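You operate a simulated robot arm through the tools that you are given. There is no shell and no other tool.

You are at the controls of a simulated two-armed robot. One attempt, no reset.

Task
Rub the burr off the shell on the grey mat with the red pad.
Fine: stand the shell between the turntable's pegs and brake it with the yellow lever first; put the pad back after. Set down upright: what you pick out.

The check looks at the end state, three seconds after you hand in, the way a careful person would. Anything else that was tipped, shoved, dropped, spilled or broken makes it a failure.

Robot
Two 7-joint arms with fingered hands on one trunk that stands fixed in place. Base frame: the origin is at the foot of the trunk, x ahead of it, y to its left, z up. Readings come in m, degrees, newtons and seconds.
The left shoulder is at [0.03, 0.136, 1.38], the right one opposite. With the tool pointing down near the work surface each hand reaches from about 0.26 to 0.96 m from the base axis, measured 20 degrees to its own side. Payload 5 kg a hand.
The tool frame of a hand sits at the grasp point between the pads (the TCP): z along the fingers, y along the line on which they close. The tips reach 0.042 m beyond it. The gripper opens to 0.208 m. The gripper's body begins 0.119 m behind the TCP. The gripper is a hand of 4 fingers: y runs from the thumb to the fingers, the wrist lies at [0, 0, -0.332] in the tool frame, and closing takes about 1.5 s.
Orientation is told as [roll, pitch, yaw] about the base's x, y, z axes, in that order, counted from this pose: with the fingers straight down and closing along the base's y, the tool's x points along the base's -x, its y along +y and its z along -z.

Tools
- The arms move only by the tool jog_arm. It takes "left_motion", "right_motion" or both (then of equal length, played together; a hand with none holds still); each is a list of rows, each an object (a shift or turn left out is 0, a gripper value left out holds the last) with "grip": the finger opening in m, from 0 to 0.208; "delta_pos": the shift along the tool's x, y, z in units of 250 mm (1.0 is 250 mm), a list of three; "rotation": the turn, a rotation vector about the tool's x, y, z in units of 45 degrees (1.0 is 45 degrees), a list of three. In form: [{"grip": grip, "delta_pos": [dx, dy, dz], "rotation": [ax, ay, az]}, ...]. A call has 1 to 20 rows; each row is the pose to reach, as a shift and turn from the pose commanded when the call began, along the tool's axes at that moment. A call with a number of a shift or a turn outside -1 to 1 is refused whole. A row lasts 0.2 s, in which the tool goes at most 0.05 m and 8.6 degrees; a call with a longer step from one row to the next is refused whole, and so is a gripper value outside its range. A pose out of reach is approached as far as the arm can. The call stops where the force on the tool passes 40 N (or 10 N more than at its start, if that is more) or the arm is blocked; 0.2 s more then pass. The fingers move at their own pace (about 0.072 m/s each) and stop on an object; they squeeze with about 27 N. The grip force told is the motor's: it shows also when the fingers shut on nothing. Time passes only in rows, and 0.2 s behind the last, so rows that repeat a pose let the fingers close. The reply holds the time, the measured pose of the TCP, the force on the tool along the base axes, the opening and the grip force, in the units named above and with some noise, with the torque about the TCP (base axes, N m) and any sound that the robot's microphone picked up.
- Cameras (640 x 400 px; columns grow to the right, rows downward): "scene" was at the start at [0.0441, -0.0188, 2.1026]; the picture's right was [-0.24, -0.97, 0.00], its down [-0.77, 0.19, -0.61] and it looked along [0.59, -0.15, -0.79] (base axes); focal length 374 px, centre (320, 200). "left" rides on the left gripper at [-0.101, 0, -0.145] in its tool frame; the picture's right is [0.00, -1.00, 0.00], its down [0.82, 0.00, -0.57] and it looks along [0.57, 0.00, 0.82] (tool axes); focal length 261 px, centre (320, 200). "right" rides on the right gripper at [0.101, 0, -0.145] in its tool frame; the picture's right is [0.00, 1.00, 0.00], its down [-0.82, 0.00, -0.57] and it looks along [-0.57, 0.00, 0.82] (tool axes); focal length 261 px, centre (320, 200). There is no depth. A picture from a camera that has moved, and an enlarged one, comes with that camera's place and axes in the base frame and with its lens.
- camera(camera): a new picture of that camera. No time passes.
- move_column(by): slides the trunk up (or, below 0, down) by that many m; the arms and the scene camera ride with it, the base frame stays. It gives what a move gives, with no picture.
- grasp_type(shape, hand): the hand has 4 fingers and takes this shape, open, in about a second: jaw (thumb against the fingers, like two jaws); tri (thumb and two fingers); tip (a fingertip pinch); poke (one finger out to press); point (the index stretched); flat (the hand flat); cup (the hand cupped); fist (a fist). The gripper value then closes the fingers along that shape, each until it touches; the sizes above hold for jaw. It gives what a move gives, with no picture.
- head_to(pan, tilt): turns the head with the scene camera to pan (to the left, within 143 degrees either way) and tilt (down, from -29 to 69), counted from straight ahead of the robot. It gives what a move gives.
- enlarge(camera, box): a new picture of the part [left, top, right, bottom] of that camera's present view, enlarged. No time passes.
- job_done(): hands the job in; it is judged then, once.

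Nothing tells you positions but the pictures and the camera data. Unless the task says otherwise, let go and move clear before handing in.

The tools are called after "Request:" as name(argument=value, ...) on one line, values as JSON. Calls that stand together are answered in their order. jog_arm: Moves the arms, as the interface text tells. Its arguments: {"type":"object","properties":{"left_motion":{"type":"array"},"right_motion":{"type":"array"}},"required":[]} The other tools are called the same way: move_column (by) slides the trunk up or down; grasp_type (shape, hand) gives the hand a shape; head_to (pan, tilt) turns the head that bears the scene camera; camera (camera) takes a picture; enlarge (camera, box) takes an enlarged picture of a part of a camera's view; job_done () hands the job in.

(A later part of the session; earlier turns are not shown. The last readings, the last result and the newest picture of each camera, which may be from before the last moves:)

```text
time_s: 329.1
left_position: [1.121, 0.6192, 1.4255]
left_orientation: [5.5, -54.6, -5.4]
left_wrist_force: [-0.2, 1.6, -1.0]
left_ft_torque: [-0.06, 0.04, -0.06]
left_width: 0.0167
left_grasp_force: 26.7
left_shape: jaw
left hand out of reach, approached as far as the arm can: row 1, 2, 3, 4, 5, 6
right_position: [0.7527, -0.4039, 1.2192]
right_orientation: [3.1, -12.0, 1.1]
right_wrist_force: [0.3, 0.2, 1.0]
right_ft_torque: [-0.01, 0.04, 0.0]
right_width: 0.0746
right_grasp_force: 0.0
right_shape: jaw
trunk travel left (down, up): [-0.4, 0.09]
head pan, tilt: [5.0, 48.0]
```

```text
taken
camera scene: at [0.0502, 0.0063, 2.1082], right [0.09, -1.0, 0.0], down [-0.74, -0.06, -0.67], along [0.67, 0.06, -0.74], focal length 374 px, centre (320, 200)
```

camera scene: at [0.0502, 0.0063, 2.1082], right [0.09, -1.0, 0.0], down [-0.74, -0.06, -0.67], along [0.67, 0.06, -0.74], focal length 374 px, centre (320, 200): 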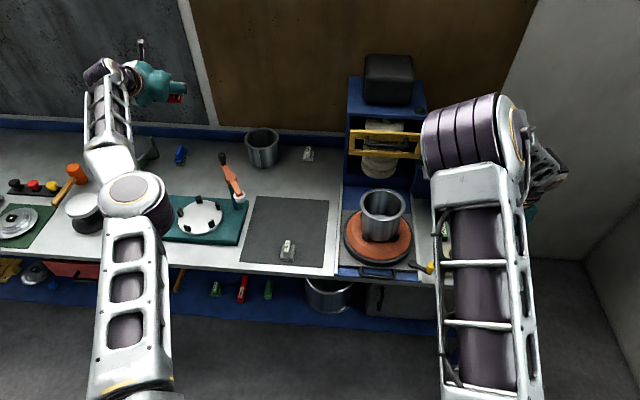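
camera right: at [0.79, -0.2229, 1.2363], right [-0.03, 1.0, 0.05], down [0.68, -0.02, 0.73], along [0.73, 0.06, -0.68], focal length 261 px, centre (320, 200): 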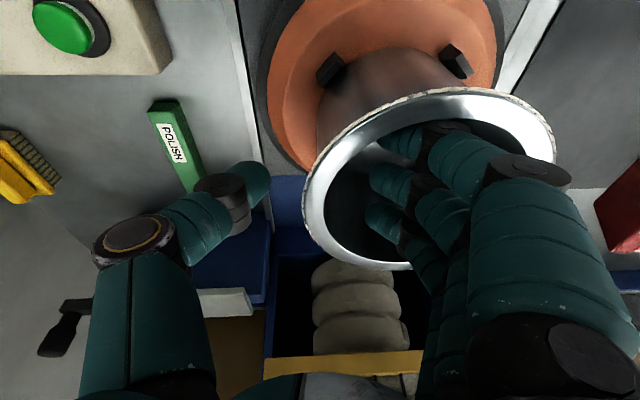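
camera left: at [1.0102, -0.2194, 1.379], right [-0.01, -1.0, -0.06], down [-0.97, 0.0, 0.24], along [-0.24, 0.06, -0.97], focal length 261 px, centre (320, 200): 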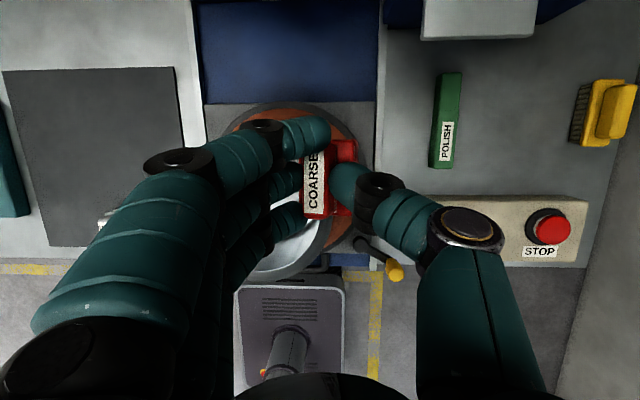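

Request:
jog_arm(left_motion=[{"delta_pos": [0.02, 0.0, -0.028]}, {"delta_pos": [0.04, 0.0, -0.056]}, {"delta_pos": [0.06, 0.0, -0.084]}, {"delta_pos": [0.08, 0.0, -0.112]}, {"delta_pos": [0.1, 0.0, -0.14]}, {"delta_pos": [0.12, 0.0, -0.168]}, {"delta_pos": [0.14, 0.0, -0.196]}, {"delta_pos": [0.16, 0.0, -0.224]}, {"delta_pos": [0.18, 0.0, -0.252]}, {"delta_pos": [0.2, 0.0, -0.28]}])

```text
time_s: 331.4
left_position: [1.1013, 0.6556, 1.4262]
left_orientation: [5.5, -54.7, -5.4]
left_wrist_force: [-0.2, 0.7, -0.4]
left_ft_torque: [0.01, 0.06, 0.03]
left_width: 0.0165
left_grasp_force: 27.0
left_shape: jaw
left hand out of reach, approached as far as the arm can: row 1, 2, 3, 4, 5, 6, 7, 8, 9, 10
right_position: [0.7522, -0.4043, 1.2186]
right_orientation: [2.9, -11.9, 1.1]
right_wrist_force: [-0.6, 0.1, 0.3]
right_ft_torque: [-0.06, -0.01, 0.01]
right_width: 0.0751
right_grasp_force: 0.0
right_shape: jaw
trunk travel left (down, up): [-0.4, 0.09]
head pan, tilt: [5.0, 48.0]
```

The arm is stuck at full extension; sideways moves don't bend the elbow. I'll try lowering the hand, which should flex it.

Request:
jog_arm(left_motion=[{"delta_pos": [0.136, -0.01, 0.096]}, {"delta_pos": [0.272, -0.02, 0.192]}, {"delta_pos": [0.408, -0.03, 0.288]}, {"delta_pos": [0.544, -0.04, 0.384]}, {"delta_pos": [0.68, -0.05, 0.48]}, {"delta_pos": [0.816, -0.056, 0.577]}])

Request:
camera(camera="scene")

```text
time_s: 332.8
left_position: [1.0902, 0.6397, 1.1569]
left_orientation: [5.7, -54.7, -5.3]
left_wrist_force: [1.5, 3.4, 3.3]
left_ft_torque: [-0.19, 0.61, -0.32]
left_width: 0.0166
left_grasp_force: 26.9
left_shape: jaw
left hand out of reach, approached as far as the arm can: row 2, 5, 6
right_position: [0.7535, -0.4046, 1.2178]
right_orientation: [3.0, -11.8, 1.1]
right_wrist_force: [0.2, 0.6, -0.8]
right_ft_torque: [-0.06, -0.04, -0.02]
right_width: 0.0751
right_grasp_force: 0.0
right_shape: jaw
trunk travel left (down, up): [-0.4, 0.09]
head pan, tilt: [5.0, 48.0]
```

```text
taken
camera scene: at [0.052, 0.0067, 2.1076], right [0.09, -1.0, 0.0], down [-0.74, -0.06, -0.67], along [0.67, 0.06, -0.74], focal length 374 px, centre (320, 200)
```

scene: 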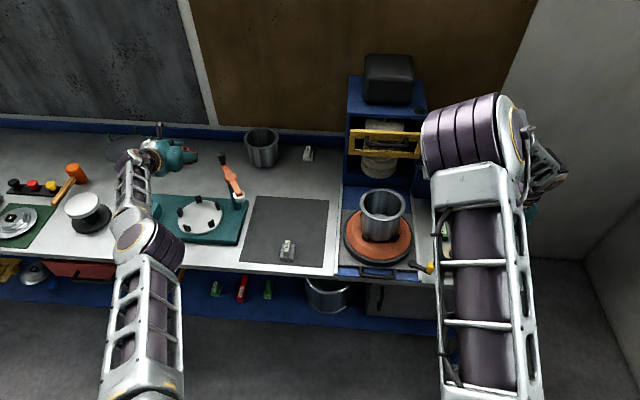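

Request:
camera(camera="left")

Request:
enlarge(camera="scene", box=[60, 100, 240, 260])

```text
taken
camera left: at [1.0297, 0.6307, 1.324], right [-0.01, -1.0, -0.05], down [-0.94, 0.03, -0.34], along [0.34, 0.05, -0.94], focal length 261 px, centre (320, 200)
```

left: 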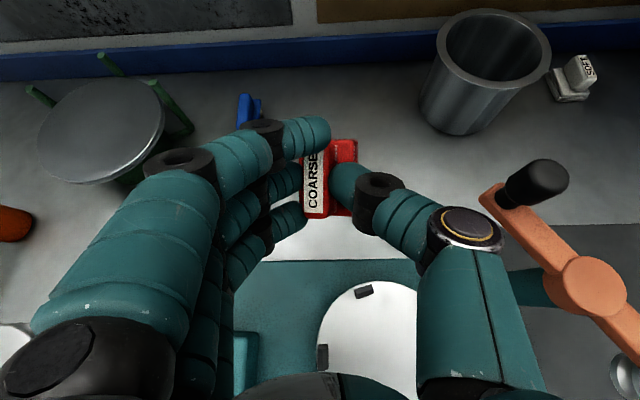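

```text
2.50 times, centred on (150, 180) of scene
camera zoom: at [0.052, 0.0067, 2.1076], right [0.09, -1.0, 0.0], down [-0.74, -0.06, -0.67], along [0.67, 0.06, -0.74], focal length 935 px, centre (745, 250)
```

zoom: 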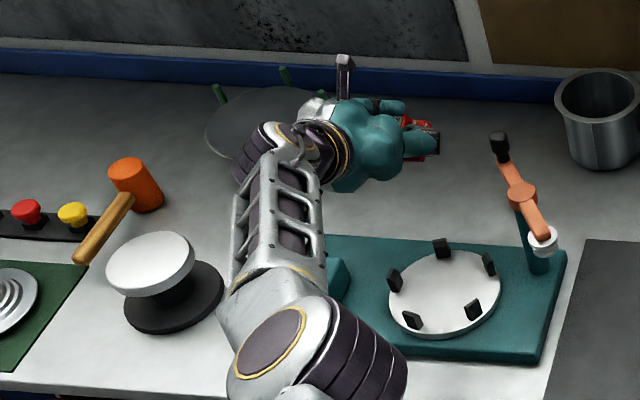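

Request:
jog_arm(left_motion=[{"delta_pos": [0.004, -0.02, -0.12]}, {"delta_pos": [0.008, -0.06, -0.24]}, {"delta_pos": [0.012, -0.1, -0.36]}, {"delta_pos": [0.016, -0.14, -0.48]}, {"delta_pos": [0.018, -0.17, -0.6]}, {"delta_pos": [0.0204, -0.2, -0.721]}])

Request:
camera(camera="scene")

```text
time_s: 334.1
left_position: [0.9367, 0.5803, 1.2572]
left_orientation: [5.8, -54.8, -5.7]
left_wrist_force: [0.2, -2.0, -0.6]
left_ft_torque: [0.15, 0.08, 0.22]
left_width: 0.0162
left_grasp_force: 27.0
left_shape: jaw
left hand out of reach, approached as far as the arm can: row 1
right_position: [0.7521, -0.4088, 1.2188]
right_orientation: [3.2, -12.1, 1.0]
right_wrist_force: [-0.8, -1.4, -1.0]
right_ft_torque: [0.22, -0.03, 0.04]
right_width: 0.0751
right_grasp_force: 0.0
right_shape: jaw
trunk travel left (down, up): [-0.4, 0.09]
head pan, tilt: [5.0, 48.0]
```

```text
taken
camera scene: at [0.0498, 0.0014, 2.1083], right [0.09, -1.0, 0.0], down [-0.74, -0.06, -0.67], along [0.67, 0.06, -0.74], focal length 374 px, centre (320, 200)
```

scene: 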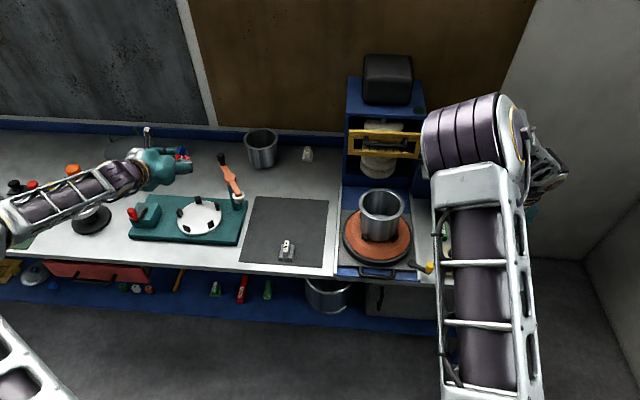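

The arm is bent and free again, and the bench on that side looks undisturbed. New plan: hand the pad over to the right arm, whose reach covers the whole rim. Left brings the pad level to the right part of the mat.

Request:
jog_arm(left_motion=[{"delta_pos": [-0.015, -0.16, -0.036], "rotation": [0.0086, 0.1495, 0.0028]}, {"delta_pos": [-0.03, -0.32, -0.073], "rotation": [0.0172, 0.299, 0.0057]}, {"delta_pos": [-0.045, -0.48, -0.11], "rotation": [0.0259, 0.4484, 0.0085]}, {"delta_pos": [-0.06, -0.64, -0.146], "rotation": [0.0345, 0.598, 0.0114]}, {"delta_pos": [-0.0748, -0.793, -0.1824], "rotation": [0.0431, 0.7474, 0.0142]}])

Request:
jog_arm(left_motion=[{"delta_pos": [0.002, -0.18, 0.02]}, {"delta_pos": [0.004, -0.36, 0.08]}, {"delta_pos": [0.006, -0.54, 0.17]}, {"delta_pos": [0.009, -0.72, 0.27]}, {"delta_pos": [0.0117, -0.9026, 0.3656]}, {"delta_pos": [0.0117, -0.9026, 0.3656]}])

Request:
camera(camera="left")

Request:
camera(camera="scene")

```text
time_s: 335.4
left_position: [0.9087, 0.3857, 1.2856]
left_orientation: [2.4, -20.9, -3.2]
left_wrist_force: [0.3, 1.7, -2.7]
left_ft_torque: [-0.21, -0.05, -0.08]
left_width: 0.0165
left_grasp_force: 27.1
left_shape: jaw
right_position: [0.7544, -0.406, 1.2181]
right_orientation: [3.1, -12.0, 1.1]
right_wrist_force: [0.3, -1.6, -0.2]
right_ft_torque: [0.09, 0.04, 0.06]
right_width: 0.0749
right_grasp_force: 0.0
right_shape: jaw
trunk travel left (down, up): [-0.4, 0.09]
head pan, tilt: [5.0, 48.0]
```

```text
refused: row 3 steps farther than a row can; nothing moved
```

```text
taken
camera left: at [0.9498, 0.3773, 1.4572], right [-0.04, -1.0, -0.04], down [-0.97, 0.03, 0.24], along [-0.24, 0.04, -0.97], focal length 261 px, centre (320, 200)
```

left: 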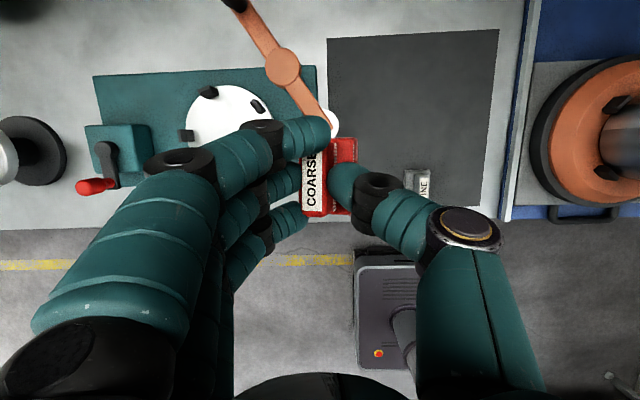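

```text
taken
camera scene: at [0.0519, 0.004, 2.1082], right [0.09, -1.0, 0.0], down [-0.74, -0.06, -0.67], along [0.67, 0.06, -0.74], focal length 374 px, centre (320, 200)
```

scene: 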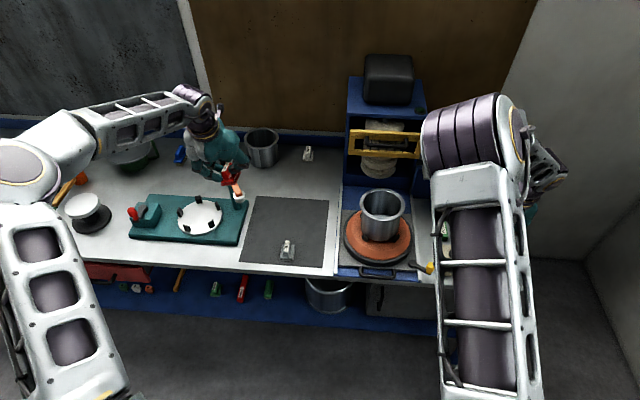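

Request:
jog_arm(left_motion=[{"delta_pos": [0.003, -0.15, 0.0]}, {"delta_pos": [0.006, -0.31, 0.02]}, {"delta_pos": [0.009, -0.47, 0.07]}, {"delta_pos": [0.012, -0.63, 0.14]}, {"delta_pos": [0.015, -0.78, 0.21]}, {"delta_pos": [0.018, -0.9, 0.28]}, {"delta_pos": [0.0196, -0.9655, 0.3413]}, {"delta_pos": [0.0196, -0.9655, 0.3413]}])

Request:
enlarge(camera="left", box=[230, 80, 410, 240])

Request:
enlarge(camera="scene", box=[350, 175, 420, 235])

```text
time_s: 337.1
left_position: [0.923, 0.1468, 1.1953]
left_orientation: [2.3, -21.1, -3.3]
left_wrist_force: [-0.4, 0.6, -1.1]
left_ft_torque: [-0.05, -0.01, 0.0]
left_width: 0.0165
left_grasp_force: 27.0
left_shape: jaw
right_position: [0.753, -0.4048, 1.2197]
right_orientation: [2.9, -12.2, 1.0]
right_wrist_force: [0.8, -0.1, -0.1]
right_ft_torque: [-0.01, -0.01, -0.01]
right_width: 0.0751
right_grasp_force: 0.0
right_shape: jaw
trunk travel left (down, up): [-0.4, 0.09]
head pan, tilt: [5.0, 48.0]
```

```text
2.50 times, centred on (320, 160) of left
camera zoom: at [0.965, 0.138, 1.3681], right [-0.04, -1.0, -0.04], down [-0.97, 0.03, 0.24], along [-0.23, 0.04, -0.97], focal length 652 px, centre (320, 300)
```

zoom: 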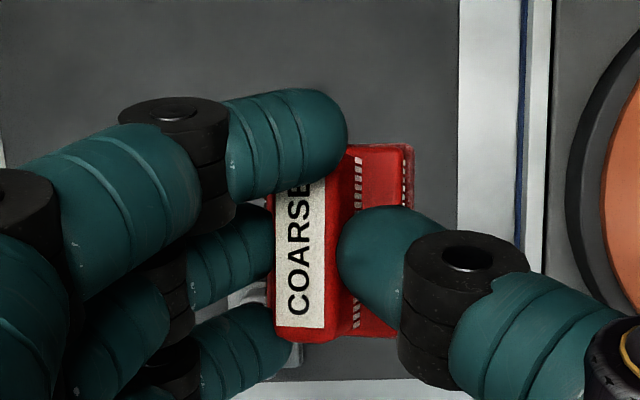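

```text
6.67 times, centred on (385, 205) of scene
camera zoom: at [0.0494, 0.007, 2.1083], right [0.09, -1.0, 0.0], down [-0.74, -0.07, -0.67], along [0.67, 0.06, -0.74], focal length 2493 px, centre (-113, 167)
```

zoom: 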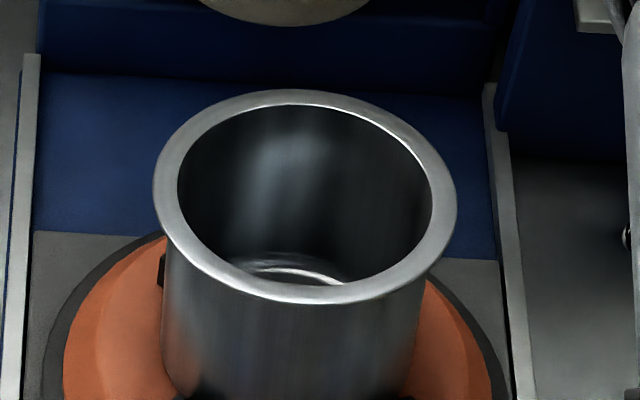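

The burr is gone — the rim's outer edge is clean metal all round in this view! The loop round the rim must have completed it. Verifying closely.

Request:
enlarge(camera="scene", box=[362, 183, 412, 223])

Request:
enlarge(camera="scene", box=[365, 205, 405, 228])

Request:
camera(camera="scene")

```text
10.00 times, centred on (387, 203) of scene
camera zoom: at [0.0494, 0.007, 2.1083], right [0.09, -1.0, 0.0], down [-0.74, -0.07, -0.67], along [0.67, 0.06, -0.74], focal length 3739 px, centre (-350, 170)
```

zoom: 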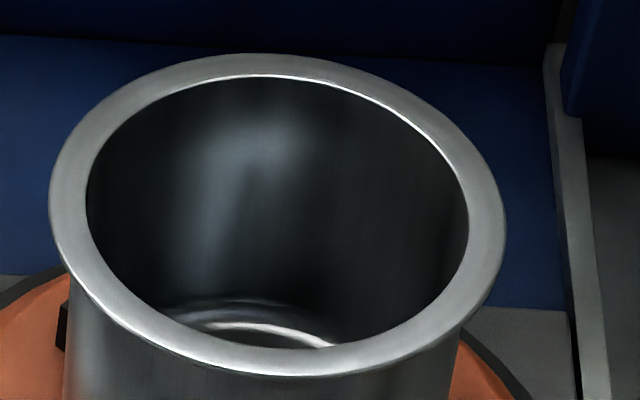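

```text
16.00 times, centred on (385, 216) of scene
camera zoom: at [0.0494, 0.007, 2.1083], right [0.09, -1.0, 0.0], down [-0.74, -0.07, -0.67], along [0.67, 0.06, -0.74], focal length 5983 px, centre (-720, -64)
```

zoom: 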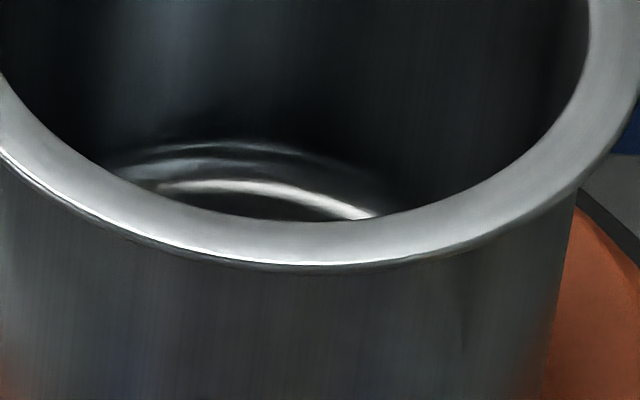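

```text
taken
camera scene: at [0.0494, 0.007, 2.1083], right [0.09, -1.0, 0.0], down [-0.74, -0.07, -0.67], along [0.67, 0.06, -0.74], focal length 374 px, centre (320, 200)
```

scene: 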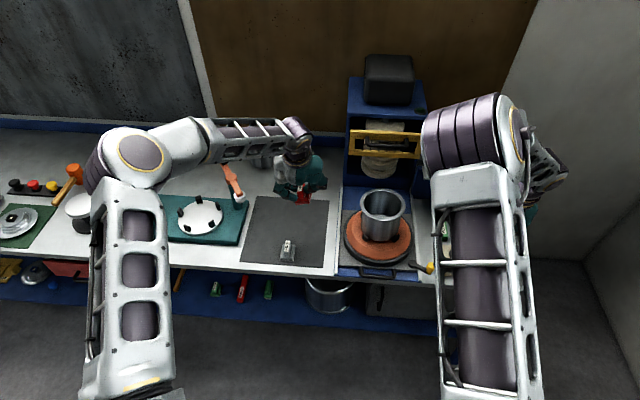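

Confirmed: the rim is clean. Now tidy up. First the pad goes back to its original place (0.860, 0.310); I level it in the hand on the way.

Request:
jog_arm(left_motion=[{"delta_pos": [0.06, 0.11, -0.02], "rotation": [-0.08, 0.0006, 0.0151]}, {"delta_pos": [0.13, 0.24, -0.02], "rotation": [-0.16, 0.0012, 0.0302]}, {"delta_pos": [0.2, 0.37, 0.02], "rotation": [-0.24, 0.0018, 0.0454]}, {"delta_pos": [0.28, 0.5, 0.08], "rotation": [-0.32, 0.0024, 0.0605]}, {"delta_pos": [0.3727, 0.636, 0.156], "rotation": [-0.399, 0.003, 0.0756]}, {"delta_pos": [0.3727, 0.636, 0.156], "rotation": [-0.399, 0.003, 0.0756]}])

Request:
camera(camera="left")

Request:
enlarge(camera="scene", box=[220, 160, 330, 260])

```text
time_s: 338.6
left_position: [0.8577, 0.3103, 1.1349]
left_orientation: [21.5, -20.4, -6.9]
left_wrist_force: [-1.0, 0.1, -0.5]
left_ft_torque: [0.03, -0.01, 0.02]
left_width: 0.0164
left_grasp_force: 27.2
left_shape: jaw
right_position: [0.7526, -0.4053, 1.22]
right_orientation: [3.1, -12.1, 1.1]
right_wrist_force: [-0.4, -0.4, 0.1]
right_ft_torque: [0.04, -0.03, 0.01]
right_width: 0.0751
right_grasp_force: 0.1
right_shape: jaw
trunk travel left (down, up): [-0.4, 0.09]
head pan, tilt: [5.0, 48.0]
```

```text
taken
camera left: at [0.8986, 0.2517, 1.2952], right [0.02, -0.94, -0.34], down [-0.97, -0.1, 0.21], along [-0.23, 0.33, -0.92], focal length 261 px, centre (320, 200)
```

left: 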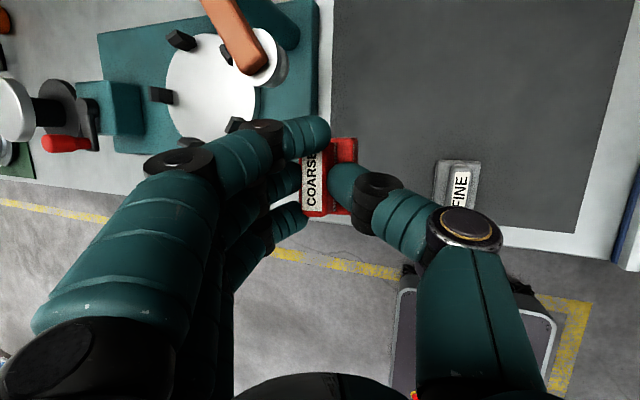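

```text
4.00 times, centred on (275, 210) of scene
camera zoom: at [0.0499, 0.0052, 2.1083], right [0.09, -1.0, 0.0], down [-0.74, -0.06, -0.67], along [0.67, 0.06, -0.74], focal length 1496 px, centre (500, 160)
```

zoom: 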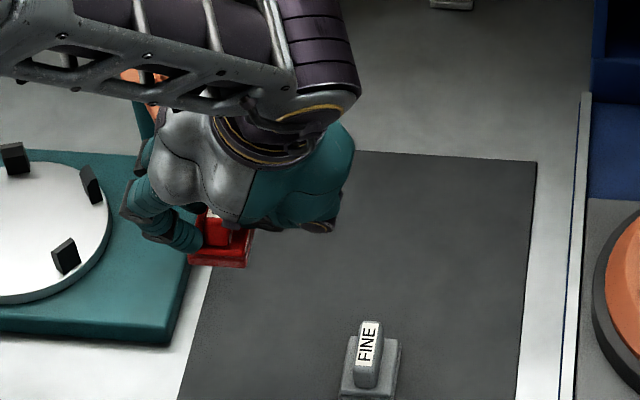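

The pad hangs level. Lowering it onto its original spot.

Request:
jog_arm(left_motion=[{"delta_pos": [0.05, -0.054, 0.107]}, {"delta_pos": [0.105, -0.108, 0.214]}, {"delta_pos": [0.158, -0.162, 0.32]}, {"delta_pos": [0.2104, -0.216, 0.427]}, {"delta_pos": [0.2104, -0.216, 0.427]}])

Request:
enlarge(camera="scene", box=[230, 200, 320, 270])

Request:
enlarge(camera="left", box=[230, 80, 410, 240])

```text
time_s: 339.8
left_position: [0.8497, 0.3022, 1.0029]
left_orientation: [21.5, -20.4, -6.9]
left_wrist_force: [0.5, 0.4, -1.4]
left_ft_torque: [-0.04, -0.06, -0.04]
left_width: 0.0163
left_grasp_force: 27.3
left_shape: jaw
right_position: [0.7517, -0.4045, 1.2197]
right_orientation: [3.1, -12.1, 1.1]
right_wrist_force: [-0.7, 0.0, -0.3]
right_ft_torque: [0.03, -0.04, -0.01]
right_width: 0.0749
right_grasp_force: 0.0
right_shape: jaw
trunk travel left (down, up): [-0.4, 0.09]
head pan, tilt: [5.0, 48.0]
```

```text
5.71 times, centred on (275, 235) of scene
camera zoom: at [0.0488, 0.0063, 2.1084], right [0.09, -1.0, 0.0], down [-0.74, -0.06, -0.67], along [0.67, 0.06, -0.74], focal length 2137 px, centre (577, 0)
```

zoom: 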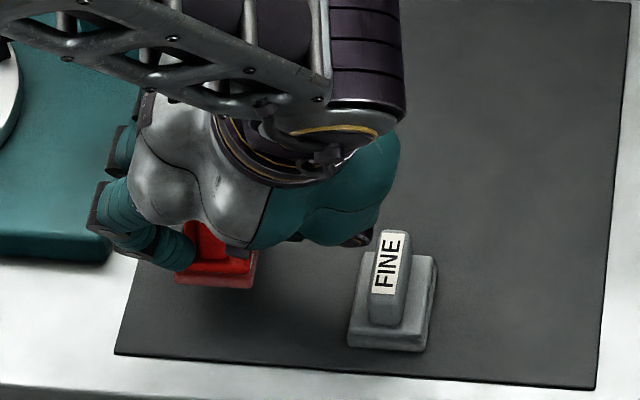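

```text
2.50 times, centred on (320, 160) of left
camera zoom: at [0.8892, 0.2426, 1.1652], right [0.02, -0.94, -0.34], down [-0.97, -0.1, 0.21], along [-0.23, 0.33, -0.92], focal length 652 px, centre (320, 300)
```

zoom: 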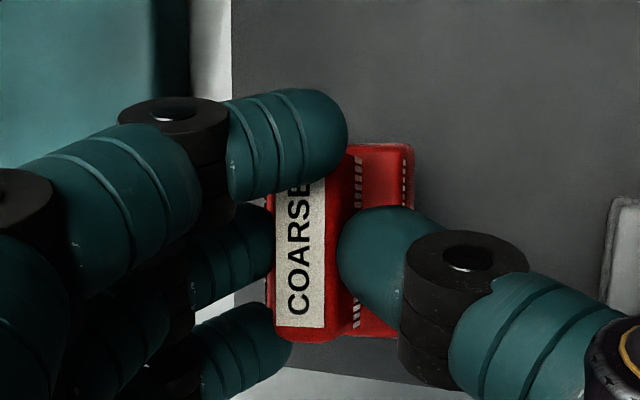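

Comparing with the original picture, it needs to go 14 mm further away from me and 11 mm to the right. Correcting while lowering.

Request:
jog_arm(left_motion=[{"delta_pos": [-0.03, -0.045, 0.0]}, {"delta_pos": [-0.026, -0.062, 0.05]}, {"delta_pos": [-0.0178, -0.0806, 0.1038]}, {"delta_pos": [-0.0178, -0.0806, 0.1038]}])

Request:
enlarge(camera="scene", box=[230, 200, 320, 270])

```text
time_s: 340.8
left_position: [0.8629, 0.2909, 0.9743]
left_orientation: [21.6, -20.3, -6.9]
left_wrist_force: [-1.7, 2.8, 5.5]
left_ft_torque: [0.13, -0.17, 0.1]
left_width: 0.0167
left_grasp_force: 27.0
left_shape: jaw
right_position: [0.7532, -0.4052, 1.2195]
right_orientation: [3.1, -12.2, 1.1]
right_wrist_force: [0.3, 0.0, 0.4]
right_ft_torque: [0.01, 0.0, 0.01]
right_width: 0.0749
right_grasp_force: 0.0
right_shape: jaw
trunk travel left (down, up): [-0.4, 0.09]
head pan, tilt: [5.0, 48.0]
```

```text
5.71 times, centred on (275, 235) of scene
camera zoom: at [0.0489, 0.0063, 2.1084], right [0.09, -1.0, 0.0], down [-0.74, -0.06, -0.67], along [0.67, 0.06, -0.74], focal length 2137 px, centre (577, 0)
```

zoom: 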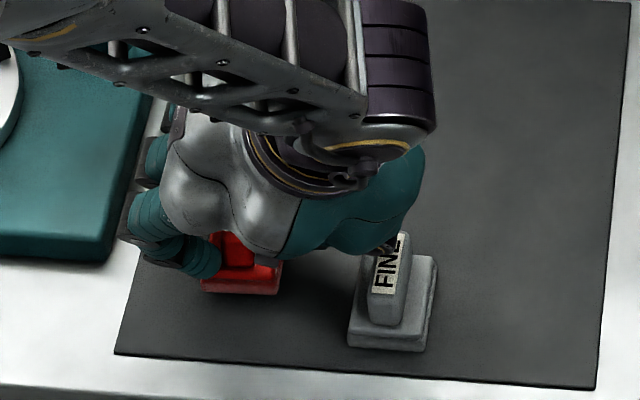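

Request:
jog_arm(left_motion=[{"delta_pos": [-0.008, 0.009, -0.024]}, {"delta_pos": [0.025, 0.027, -0.03]}, {"delta_pos": [0.0556, 0.0452, -0.0319]}, {"delta_pos": [0.064, 0.037, -0.011]}, {"delta_pos": [0.064, 0.037, -0.011]}])

Request:
enlarge(camera="scene", box=[230, 200, 320, 270])

```text
time_s: 341.9
left_position: [0.8477, 0.2993, 0.9746]
left_orientation: [21.5, -20.5, -7.0]
left_wrist_force: [-0.6, -0.5, 2.1]
left_ft_torque: [-0.06, -0.1, -0.05]
left_width: 0.0165
left_grasp_force: 27.7
left_shape: jaw
right_position: [0.752, -0.4056, 1.2198]
right_orientation: [3.2, -12.1, 1.0]
right_wrist_force: [0.3, -0.3, 0.3]
right_ft_torque: [-0.01, 0.03, 0.02]
right_width: 0.075
right_grasp_force: 0.0
right_shape: jaw
trunk travel left (down, up): [-0.4, 0.09]
head pan, tilt: [5.0, 48.0]
```

```text
5.71 times, centred on (275, 235) of scene
camera zoom: at [0.0498, 0.0062, 2.1083], right [0.09, -1.0, 0.0], down [-0.74, -0.06, -0.67], along [0.67, 0.06, -0.74], focal length 2137 px, centre (577, 0)
```

zoom: 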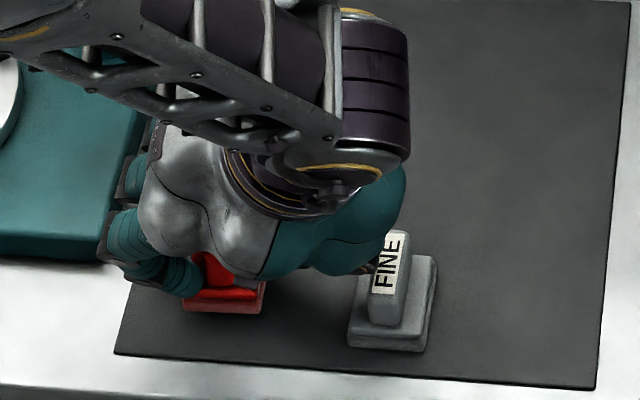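

On target now. Pressing lightly flat, opening a little and withdrawing along the finger direction.

Request:
jog_arm(left_motion=[{"delta_pos": [0.0021, -0.0021, 0.0052]}, {"delta_pos": [0.0021, -0.0021, 0.0052]}, {"delta_pos": [0.0, 0.0, 0.0], "grip": 0.03}, {"delta_pos": [0.0, 0.0, 0.0], "grip": 0.038}, {"delta_pos": [0.0, 0.0, 0.0], "grip": 0.038}, {"delta_pos": [0, 0, -0.04], "grip": 0.04}, {"delta_pos": [0, 0, -0.12], "grip": 0.045}, {"delta_pos": [0, 0, -0.24], "grip": 0.05}, {"delta_pos": [0, 0, -0.4], "grip": 0.06}, {"delta_pos": [0, 0, -0.58], "grip": 0.06}])

Request:
enlarge(camera="left", box=[240, 40, 420, 220])

Request:
enlarge(camera="scene", box=[230, 200, 320, 270])

```text
time_s: 344.1
left_position: [0.7914, 0.2526, 1.1015]
left_orientation: [21.6, -20.5, -6.8]
left_wrist_force: [-1.1, 0.1, -0.3]
left_ft_torque: [0.0, -0.13, -0.02]
left_width: 0.0597
left_grasp_force: 0.1
left_shape: jaw
right_position: [0.7506, -0.407, 1.2201]
right_orientation: [3.1, -12.1, 1.0]
right_wrist_force: [-0.7, -0.4, 0.4]
right_ft_torque: [0.08, -0.1, 0.01]
right_width: 0.0751
right_grasp_force: 0.1
right_shape: jaw
trunk travel left (down, up): [-0.4, 0.09]
head pan, tilt: [5.0, 48.0]
```

```text
2.22 times, centred on (330, 130) of left
camera zoom: at [0.8327, 0.1934, 1.2633], right [0.02, -0.94, -0.34], down [-0.97, -0.1, 0.21], along [-0.23, 0.33, -0.92], focal length 579 px, centre (298, 356)
```

zoom: 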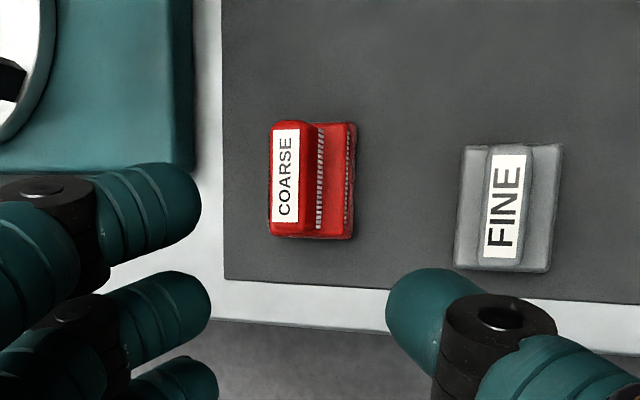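

```text
5.71 times, centred on (275, 235) of scene
camera zoom: at [0.0475, 0.0047, 2.1084], right [0.09, -1.0, 0.0], down [-0.74, -0.06, -0.67], along [0.67, 0.06, -0.74], focal length 2137 px, centre (577, 0)
```

zoom: 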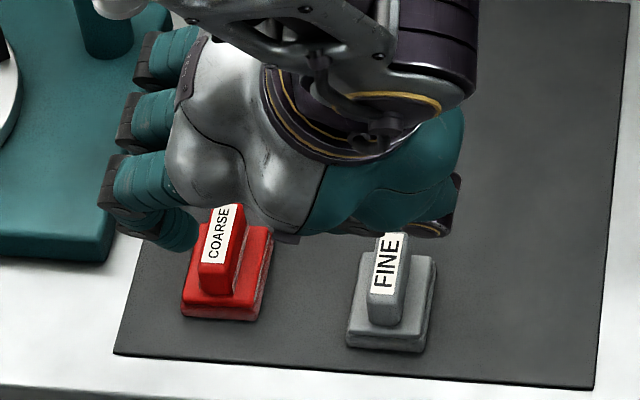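

The red pad is back upright on its spot and the FINE pad is untouched. Raising the left hand and clearing the right one to inspect the turntable.

Request:
jog_arm(left_motion=[{"delta_pos": [-0.07, 0.07, -0.17]}, {"delta_pos": [-0.14, 0.137, -0.35]}, {"delta_pos": [-0.2, 0.2, -0.52]}, {"delta_pos": [-0.28, 0.27, -0.7]}, {"delta_pos": [-0.28, 0.27, -0.7]}, {"delta_pos": [-0.28, 0.27, -0.7]}], right_motion=[{"delta_pos": [0.17, -0.05, -0.05]}, {"delta_pos": [0.34, -0.1, -0.1]}, {"delta_pos": [0.51, -0.15, -0.15]}, {"delta_pos": [0.68, -0.2, -0.2]}, {"delta_pos": [0.85, -0.25, -0.25]}, {"delta_pos": [1.0, -0.3, -0.3]}])

Request:
camera(camera="scene")

Request:
enlarge(camera="scene", box=[325, 180, 445, 290])

```text
refused: row 2 steps farther than a row can; nothing moved
```

```text
taken
camera scene: at [0.0475, 0.0047, 2.1084], right [0.09, -1.0, 0.0], down [-0.74, -0.06, -0.67], along [0.67, 0.06, -0.74], focal length 374 px, centre (320, 200)
```

scene: 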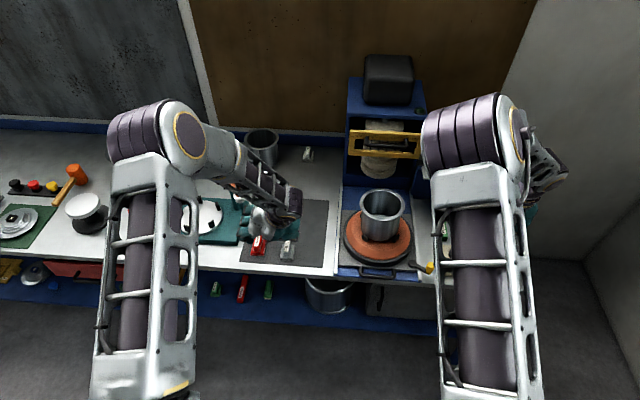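

```text
3.64 times, centred on (385, 235) of scene
camera zoom: at [0.0475, 0.0047, 2.1084], right [0.09, -1.0, 0.0], down [-0.74, -0.06, -0.67], along [0.67, 0.06, -0.74], focal length 1360 px, centre (84, 73)
```

zoom: 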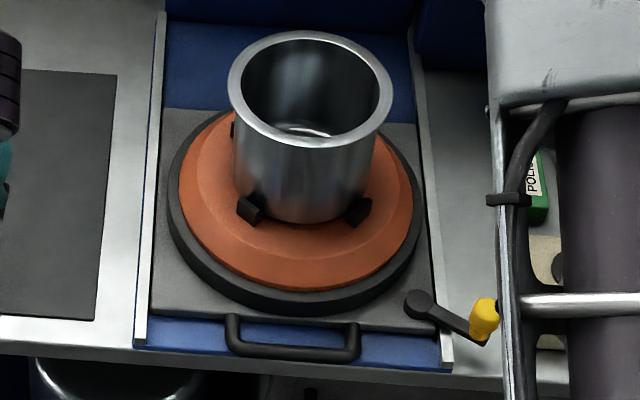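

Request:
jog_arm(left_motion=[{"delta_pos": [-0.056, 0.055, -0.14]}, {"delta_pos": [-0.112, 0.11, -0.28]}, {"delta_pos": [-0.167, 0.165, -0.42]}, {"delta_pos": [-0.223, 0.22, -0.56]}, {"delta_pos": [-0.279, 0.275, -0.698]}, {"delta_pos": [-0.279, 0.275, -0.698]}], right_motion=[{"delta_pos": [0.16, -0.05, -0.05]}, {"delta_pos": [0.32, -0.1, -0.1]}, {"delta_pos": [0.48, -0.15, -0.15]}, {"delta_pos": [0.64, -0.2, -0.2]}, {"delta_pos": [0.8, -0.25, -0.25]}, {"delta_pos": [0.96, -0.3, -0.3]}])

Request:
jog_arm(left_motion=[{"delta_pos": [0.1, -0.06, -0.06], "rotation": [0.08, 0, -0.03]}, {"delta_pos": [0.2, -0.12, -0.12], "rotation": [0.16, 0, -0.06]}, {"delta_pos": [0.3, -0.18, -0.18], "rotation": [0.24, 0, -0.09]}, {"delta_pos": [0.4, -0.2, -0.24], "rotation": [0.32, 0, -0.12]}, {"delta_pos": [0.5, -0.2, -0.3], "rotation": [0.4, 0, -0.15]}, {"delta_pos": [0.6, -0.2, -0.36], "rotation": [0.44, 0, -0.17]}])

Request:
camera(camera="scene")

```text
time_s: 345.6
left_position: [0.7928, 0.2516, 1.3015]
left_orientation: [21.5, -20.4, -6.8]
left_wrist_force: [-0.7, -0.6, -0.5]
left_ft_torque: [0.07, -0.04, 0.01]
left_width: 0.0594
left_grasp_force: 0.0
left_shape: jaw
right_position: [0.5031, -0.4876, 1.2378]
right_orientation: [3.1, -12.1, 1.3]
right_wrist_force: [-0.7, -0.4, -1.4]
right_ft_torque: [0.05, -0.06, 0.02]
right_width: 0.075
right_grasp_force: 0.1
right_shape: jaw
trunk travel left (down, up): [-0.4, 0.09]
head pan, tilt: [5.0, 48.0]
```

```text
time_s: 346.9
left_position: [0.6217, 0.1919, 1.3115]
left_orientation: [-1.3, -21.7, 1.1]
left_wrist_force: [-0.8, 0.1, -0.1]
left_ft_torque: [0.02, -0.1, -0.04]
left_width: 0.0594
left_grasp_force: 0.1
left_shape: jaw
right_position: [0.5022, -0.4894, 1.2375]
right_orientation: [3.0, -12.1, 1.1]
right_wrist_force: [-0.7, -0.5, 0.5]
right_ft_torque: [0.04, -0.08, -0.03]
right_width: 0.075
right_grasp_force: 0.0
right_shape: jaw
trunk travel left (down, up): [-0.4, 0.09]
head pan, tilt: [5.0, 48.0]
```

```text
taken
camera scene: at [0.0478, 0.0058, 2.1083], right [0.09, -1.0, 0.0], down [-0.74, -0.06, -0.67], along [0.67, 0.06, -0.74], focal length 374 px, centre (320, 200)
```

scene: 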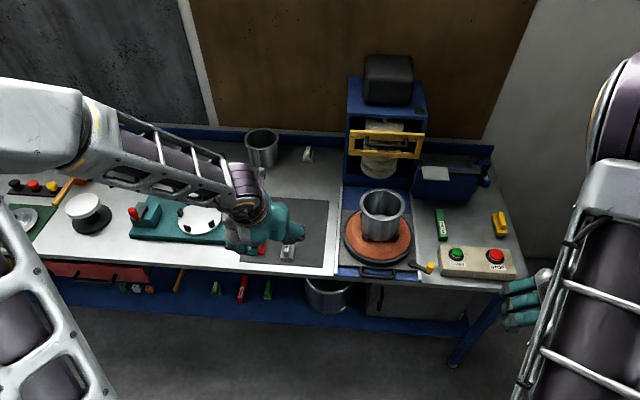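

Request:
jog_arm(left_motion=[{"delta_pos": [0.073, 0.133, -0.087]}, {"delta_pos": [0.146, 0.267, -0.173]}, {"delta_pos": [0.22, 0.4, -0.26]}, {"delta_pos": [0.293, 0.533, -0.346]}, {"delta_pos": [0.366, 0.667, -0.433]}, {"delta_pos": [0.439, 0.8, -0.519]}])

Request:
camera(camera="scene")

Request:
enlarge(camera="scene", box=[130, 130, 330, 255])

```text
time_s: 348.4
left_position: [0.4682, 0.3932, 1.3875]
left_orientation: [-1.3, -21.7, 1.2]
left_wrist_force: [-1.0, 0.1, 0.3]
left_ft_torque: [-0.13, -0.12, -0.06]
left_width: 0.0598
left_grasp_force: 0.0
left_shape: jaw
right_position: [0.5018, -0.4878, 1.2393]
right_orientation: [3.1, -12.1, 1.0]
right_wrist_force: [-0.9, -0.1, 0.6]
right_ft_torque: [-0.01, -0.1, -0.03]
right_width: 0.0753
right_grasp_force: 0.0
right_shape: jaw
trunk travel left (down, up): [-0.4, 0.09]
head pan, tilt: [5.0, 48.0]
```

```text
taken
camera scene: at [0.0473, 0.0072, 2.1083], right [0.09, -1.0, 0.0], down [-0.74, -0.06, -0.67], along [0.67, 0.06, -0.74], focal length 374 px, centre (320, 200)
```

scene: 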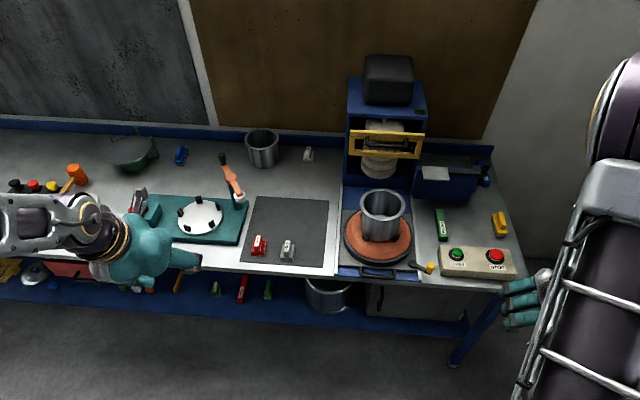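

```text
3.20 times, centred on (230, 192) of scene
camera zoom: at [0.0473, 0.0072, 2.1083], right [0.09, -1.0, 0.0], down [-0.74, -0.06, -0.67], along [0.67, 0.06, -0.74], focal length 1197 px, centre (608, 224)
```

zoom: 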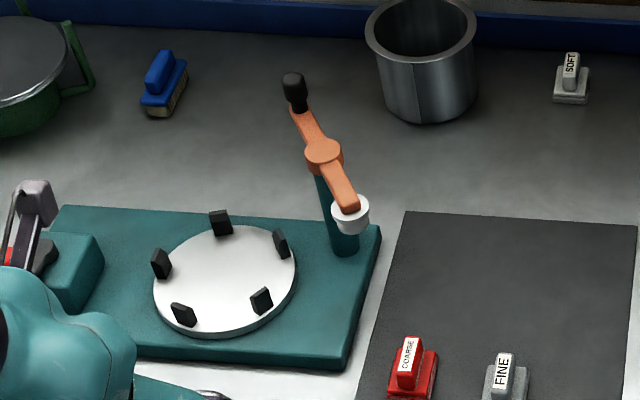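

Everything looks right except the orange crank, which I had bumped about 8° (its wheel end sits ~1 cm too far left compared with the first picture). I'll nudge it back gently with the closed left hand.

Request:
jog_arm(left_motion=[{"delta_pos": [-0.142, 0.067, 0.057], "grip": 0.0}, {"delta_pos": [-0.285, 0.133, 0.113], "grip": 0.0}, {"delta_pos": [-0.427, 0.2, 0.17], "grip": 0.0}, {"delta_pos": [-0.57, 0.267, 0.227], "grip": 0.0}, {"delta_pos": [-0.712, 0.333, 0.283], "grip": 0.0}, {"delta_pos": [-0.855, 0.4, 0.34], "grip": 0.0}])

Request:
jog_arm(left_motion=[{"delta_pos": [-0.15, 0.0, 0.06]}, {"delta_pos": [-0.3, -0.005, 0.12]}, {"delta_pos": [-0.45, -0.01, 0.2]}, {"delta_pos": [-0.58, -0.015, 0.35]}, {"delta_pos": [-0.66, -0.02, 0.52]}, {"delta_pos": [-0.7253, -0.02, 0.68]}, {"delta_pos": [-0.7253, -0.02, 0.7194]}])

Request:
camera(camera="left")

Request:
camera(camera="scene")

```text
time_s: 349.8
left_position: [0.7007, 0.4975, 1.3835]
left_orientation: [-1.3, -21.7, 1.4]
left_wrist_force: [0.6, 0.3, -0.2]
left_ft_torque: [-0.05, 0.11, -0.04]
left_width: 0.0003
left_grasp_force: 27.3
left_shape: jaw
right_position: [0.5062, -0.4878, 1.2371]
right_orientation: [3.0, -12.1, 1.1]
right_wrist_force: [1.2, 0.7, 0.3]
right_ft_torque: [-0.12, 0.13, -0.06]
right_width: 0.0746
right_grasp_force: 0.0
right_shape: jaw
trunk travel left (down, up): [-0.4, 0.09]
head pan, tilt: [5.0, 48.0]
```

```text
time_s: 351.4
left_position: [0.9344, 0.4919, 1.2846]
left_orientation: [-1.1, -21.7, 1.2]
left_wrist_force: [0.3, 0.3, -0.2]
left_ft_torque: [-0.05, 0.0, -0.04]
left_width: 0.0
left_grasp_force: 26.5
left_shape: jaw
right_position: [0.5033, -0.4881, 1.2371]
right_orientation: [3.1, -12.1, 1.0]
right_wrist_force: [-1.0, -0.6, -0.1]
right_ft_torque: [0.0, -0.02, -0.02]
right_width: 0.0748
right_grasp_force: 0.1
right_shape: jaw
trunk travel left (down, up): [-0.4, 0.09]
head pan, tilt: [5.0, 48.0]
```

```text
taken
camera left: at [0.9734, 0.4955, 1.4572], right [0.02, -1.0, 0.02], down [-0.97, -0.01, 0.23], along [-0.23, -0.02, -0.97], focal length 261 px, centre (320, 200)
```

left: 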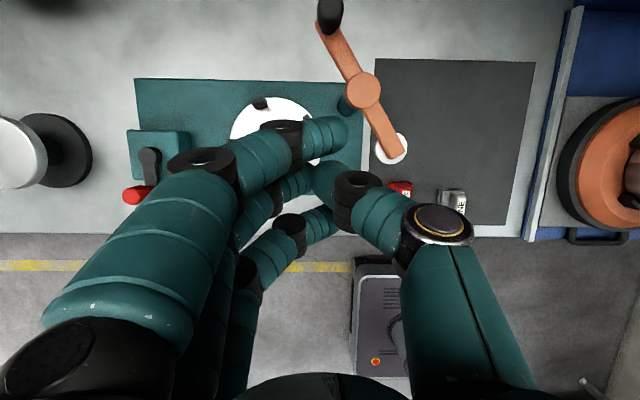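

```text
taken
camera scene: at [0.0494, 0.0065, 2.1083], right [0.09, -1.0, 0.0], down [-0.74, -0.07, -0.67], along [0.67, 0.06, -0.74], focal length 374 px, centre (320, 200)
```

scene: 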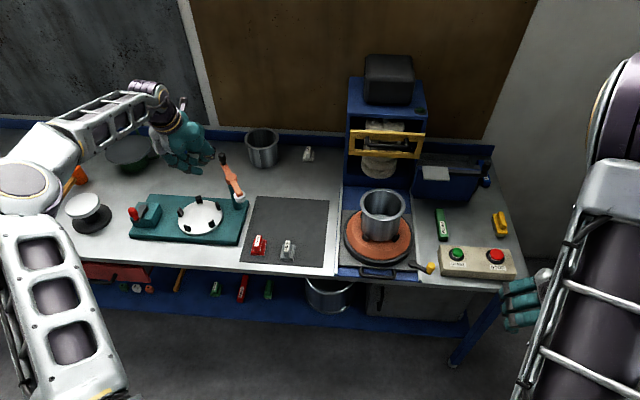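

Request:
jog_arm(left_motion=[{"delta_pos": [0.049, 0, 0.123]}, {"delta_pos": [0.098, 0, 0.245]}, {"delta_pos": [0.147, 0, 0.368]}, {"delta_pos": [0.195, 0, 0.49]}, {"delta_pos": [0.2442, 0, 0.6131]}, {"delta_pos": [0.2442, 0, 0.6131]}])

Request:
camera(camera="left")

```text
time_s: 352.8
left_position: [0.9344, 0.4868, 1.1198]
left_orientation: [-1.2, -21.7, 1.3]
left_wrist_force: [-0.1, -0.6, 0.6]
left_ft_torque: [0.02, 0.0, -0.01]
left_width: 0.0001
left_grasp_force: 27.1
left_shape: jaw
right_position: [0.5028, -0.4896, 1.2377]
right_orientation: [3.1, -12.2, 1.1]
right_wrist_force: [-0.2, -0.3, 0.4]
right_ft_torque: [0.05, -0.02, -0.02]
right_width: 0.0751
right_grasp_force: 0.1
right_shape: jaw
trunk travel left (down, up): [-0.4, 0.09]
head pan, tilt: [5.0, 48.0]
```

```text
taken
camera left: at [0.9733, 0.4911, 1.292], right [0.02, -1.0, 0.02], down [-0.97, -0.01, 0.23], along [-0.23, -0.02, -0.97], focal length 261 px, centre (320, 200)
```

left: 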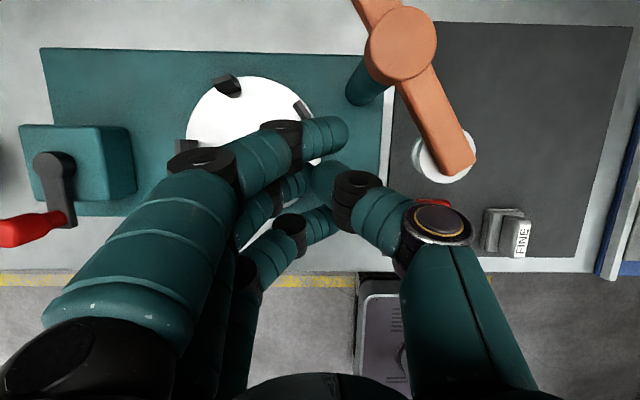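

Request:
jog_arm(left_motion=[{"delta_pos": [0, -0.06, 0]}, {"delta_pos": [0, -0.12, 0]}, {"delta_pos": [0, -0.18, 0]}, {"delta_pos": [0, -0.18, 0]}])

Request:
camera(camera="left")

```text
time_s: 353.8
left_position: [0.9347, 0.4437, 1.1202]
left_orientation: [-1.2, -21.6, 1.2]
left_wrist_force: [0.1, 0.4, 0.6]
left_ft_torque: [-0.01, 0.01, 0.02]
left_width: 0.0003
left_grasp_force: 27.1
left_shape: jaw
right_position: [0.5035, -0.4879, 1.2375]
right_orientation: [3.0, -11.9, 1.2]
right_wrist_force: [-0.4, 0.4, 1.1]
right_ft_torque: [0.01, 0.0, 0.0]
right_width: 0.075
right_grasp_force: 0.1
right_shape: jaw
trunk travel left (down, up): [-0.4, 0.09]
head pan, tilt: [5.0, 48.0]
```

```text
taken
camera left: at [0.9739, 0.4471, 1.2928], right [0.02, -1.0, 0.02], down [-0.97, -0.01, 0.23], along [-0.23, -0.02, -0.97], focal length 261 px, centre (320, 200)
```

left: 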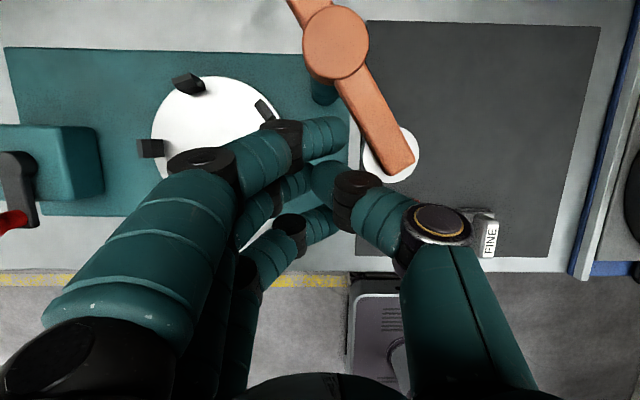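

Request:
jog_arm(left_motion=[{"delta_pos": [0, -0.02, 0]}, {"delta_pos": [0, -0.04, 0]}, {"delta_pos": [0, -0.06, 0]}, {"delta_pos": [0, -0.06, 0]}])

Request:
camera(camera="left")

```text
time_s: 354.8
left_position: [0.9345, 0.4288, 1.1205]
left_orientation: [-1.1, -21.8, 1.3]
left_wrist_force: [0.5, 0.6, -1.0]
left_ft_torque: [-0.01, -0.02, -0.02]
left_width: 0.0003
left_grasp_force: 26.8
left_shape: jaw
right_position: [0.5035, -0.4884, 1.2367]
right_orientation: [3.1, -12.1, 1.1]
right_wrist_force: [-0.5, 0.2, -0.2]
right_ft_torque: [0.01, -0.01, 0.02]
right_width: 0.0749
right_grasp_force: 0.2
right_shape: jaw
trunk travel left (down, up): [-0.4, 0.09]
head pan, tilt: [5.0, 48.0]
```

```text
taken
camera left: at [0.9742, 0.4314, 1.293], right [0.02, -1.0, 0.02], down [-0.97, -0.01, 0.23], along [-0.23, -0.03, -0.97], focal length 261 px, centre (320, 200)
```

left: 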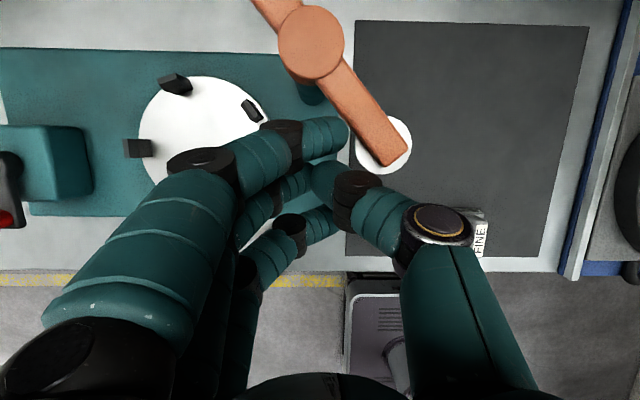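

The crank turned back about 8° with almost no force. Backing the hand off and checking against the first picture.

Request:
jog_arm(left_motion=[{"delta_pos": [0, 0.1, 0]}, {"delta_pos": [0, 0.24, 0]}, {"delta_pos": [-0.05, 0.24, -0.12]}, {"delta_pos": [-0.1, 0.24, -0.25]}, {"delta_pos": [-0.15, 0.24, -0.38]}, {"delta_pos": [-0.2, 0.24, -0.5]}, {"delta_pos": [-0.24, 0.24, -0.61]}])

Request:
jog_arm(left_motion=[{"delta_pos": [0.15, 0, -0.06]}, {"delta_pos": [0.3, 0, -0.12]}, {"delta_pos": [0.45, 0, -0.18]}, {"delta_pos": [0.6, 0, -0.24]}, {"delta_pos": [0.75, 0, -0.3]}, {"delta_pos": [0.9, 0, -0.36]}])

Request:
jog_arm(left_motion=[{"delta_pos": [0.15, 0, -0.06], "grip": 0.1}, {"delta_pos": [0.3, 0, -0.12], "grip": 0.2}, {"delta_pos": [0.45, 0, -0.18], "grip": 0.2}, {"delta_pos": [0.6, 0, -0.24], "grip": 0.2}, {"delta_pos": [0.75, 0, -0.3], "grip": 0.2}, {"delta_pos": [0.8, 0, -0.32], "grip": 0.2}])

Request:
enlarge(camera="scene", box=[130, 130, 330, 255])

Request:
camera(camera="scene")

```text
time_s: 356.4
left_position: [0.9328, 0.4911, 1.2835]
left_orientation: [-1.2, -21.8, 1.3]
left_wrist_force: [-0.6, -0.4, -0.7]
left_ft_torque: [0.05, -0.12, 0.01]
left_width: 0.0002
left_grasp_force: 26.6
left_shape: jaw
right_position: [0.5025, -0.4877, 1.2384]
right_orientation: [3.1, -12.0, 1.1]
right_wrist_force: [-0.1, 0.0, 0.6]
right_ft_torque: [0.01, -0.03, 0.0]
right_width: 0.075
right_grasp_force: 0.1
right_shape: jaw
trunk travel left (down, up): [-0.4, 0.09]
head pan, tilt: [5.0, 48.0]
```

```text
time_s: 357.8
left_position: [0.6885, 0.4866, 1.2867]
left_orientation: [-1.1, -21.7, 1.0]
left_wrist_force: [-0.8, -0.6, -0.2]
left_ft_torque: [0.11, -0.1, 0.05]
left_width: 0.0001
left_grasp_force: 26.6
left_shape: jaw
right_position: [0.5011, -0.4888, 1.2382]
right_orientation: [3.1, -12.1, 1.0]
right_wrist_force: [-0.9, -0.5, -0.2]
right_ft_torque: [0.01, -0.09, -0.01]
right_width: 0.075
right_grasp_force: 0.0
right_shape: jaw
trunk travel left (down, up): [-0.4, 0.09]
head pan, tilt: [5.0, 48.0]
```

```text
time_s: 359.1
left_position: [0.4763, 0.4853, 1.2856]
left_orientation: [-1.2, -21.7, 1.1]
left_wrist_force: [0.2, -1.0, 0.0]
left_ft_torque: [0.01, 0.05, -0.02]
left_width: 0.1801
left_grasp_force: 0.0
left_shape: jaw
right_position: [0.5047, -0.4878, 1.2372]
right_orientation: [3.0, -12.0, 1.1]
right_wrist_force: [-0.4, 0.7, -0.1]
right_ft_torque: [0.0, 0.03, 0.01]
right_width: 0.075
right_grasp_force: 0.0
right_shape: jaw
trunk travel left (down, up): [-0.4, 0.09]
head pan, tilt: [5.0, 48.0]
```

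```text
3.20 times, centred on (230, 192) of scene
camera zoom: at [0.0505, 0.0064, 2.1082], right [0.09, -1.0, 0.0], down [-0.74, -0.06, -0.67], along [0.67, 0.06, -0.74], focal length 1197 px, centre (608, 224)
```

zoom: 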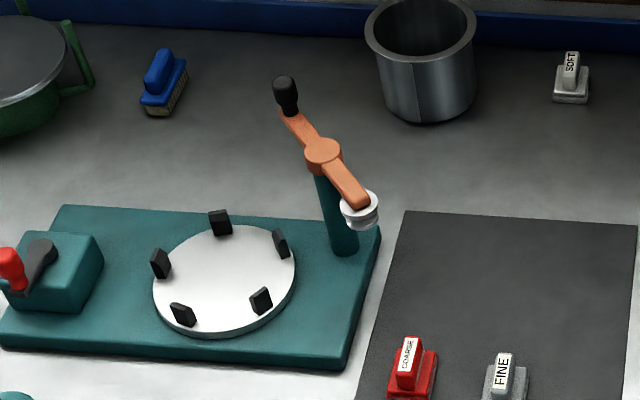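

```text
taken
camera scene: at [0.0505, 0.0064, 2.1082], right [0.09, -1.0, 0.0], down [-0.74, -0.06, -0.67], along [0.67, 0.06, -0.74], focal length 374 px, centre (320, 200)
```

scene: 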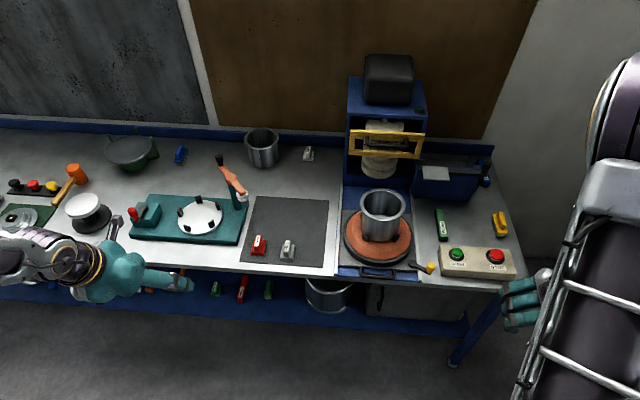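

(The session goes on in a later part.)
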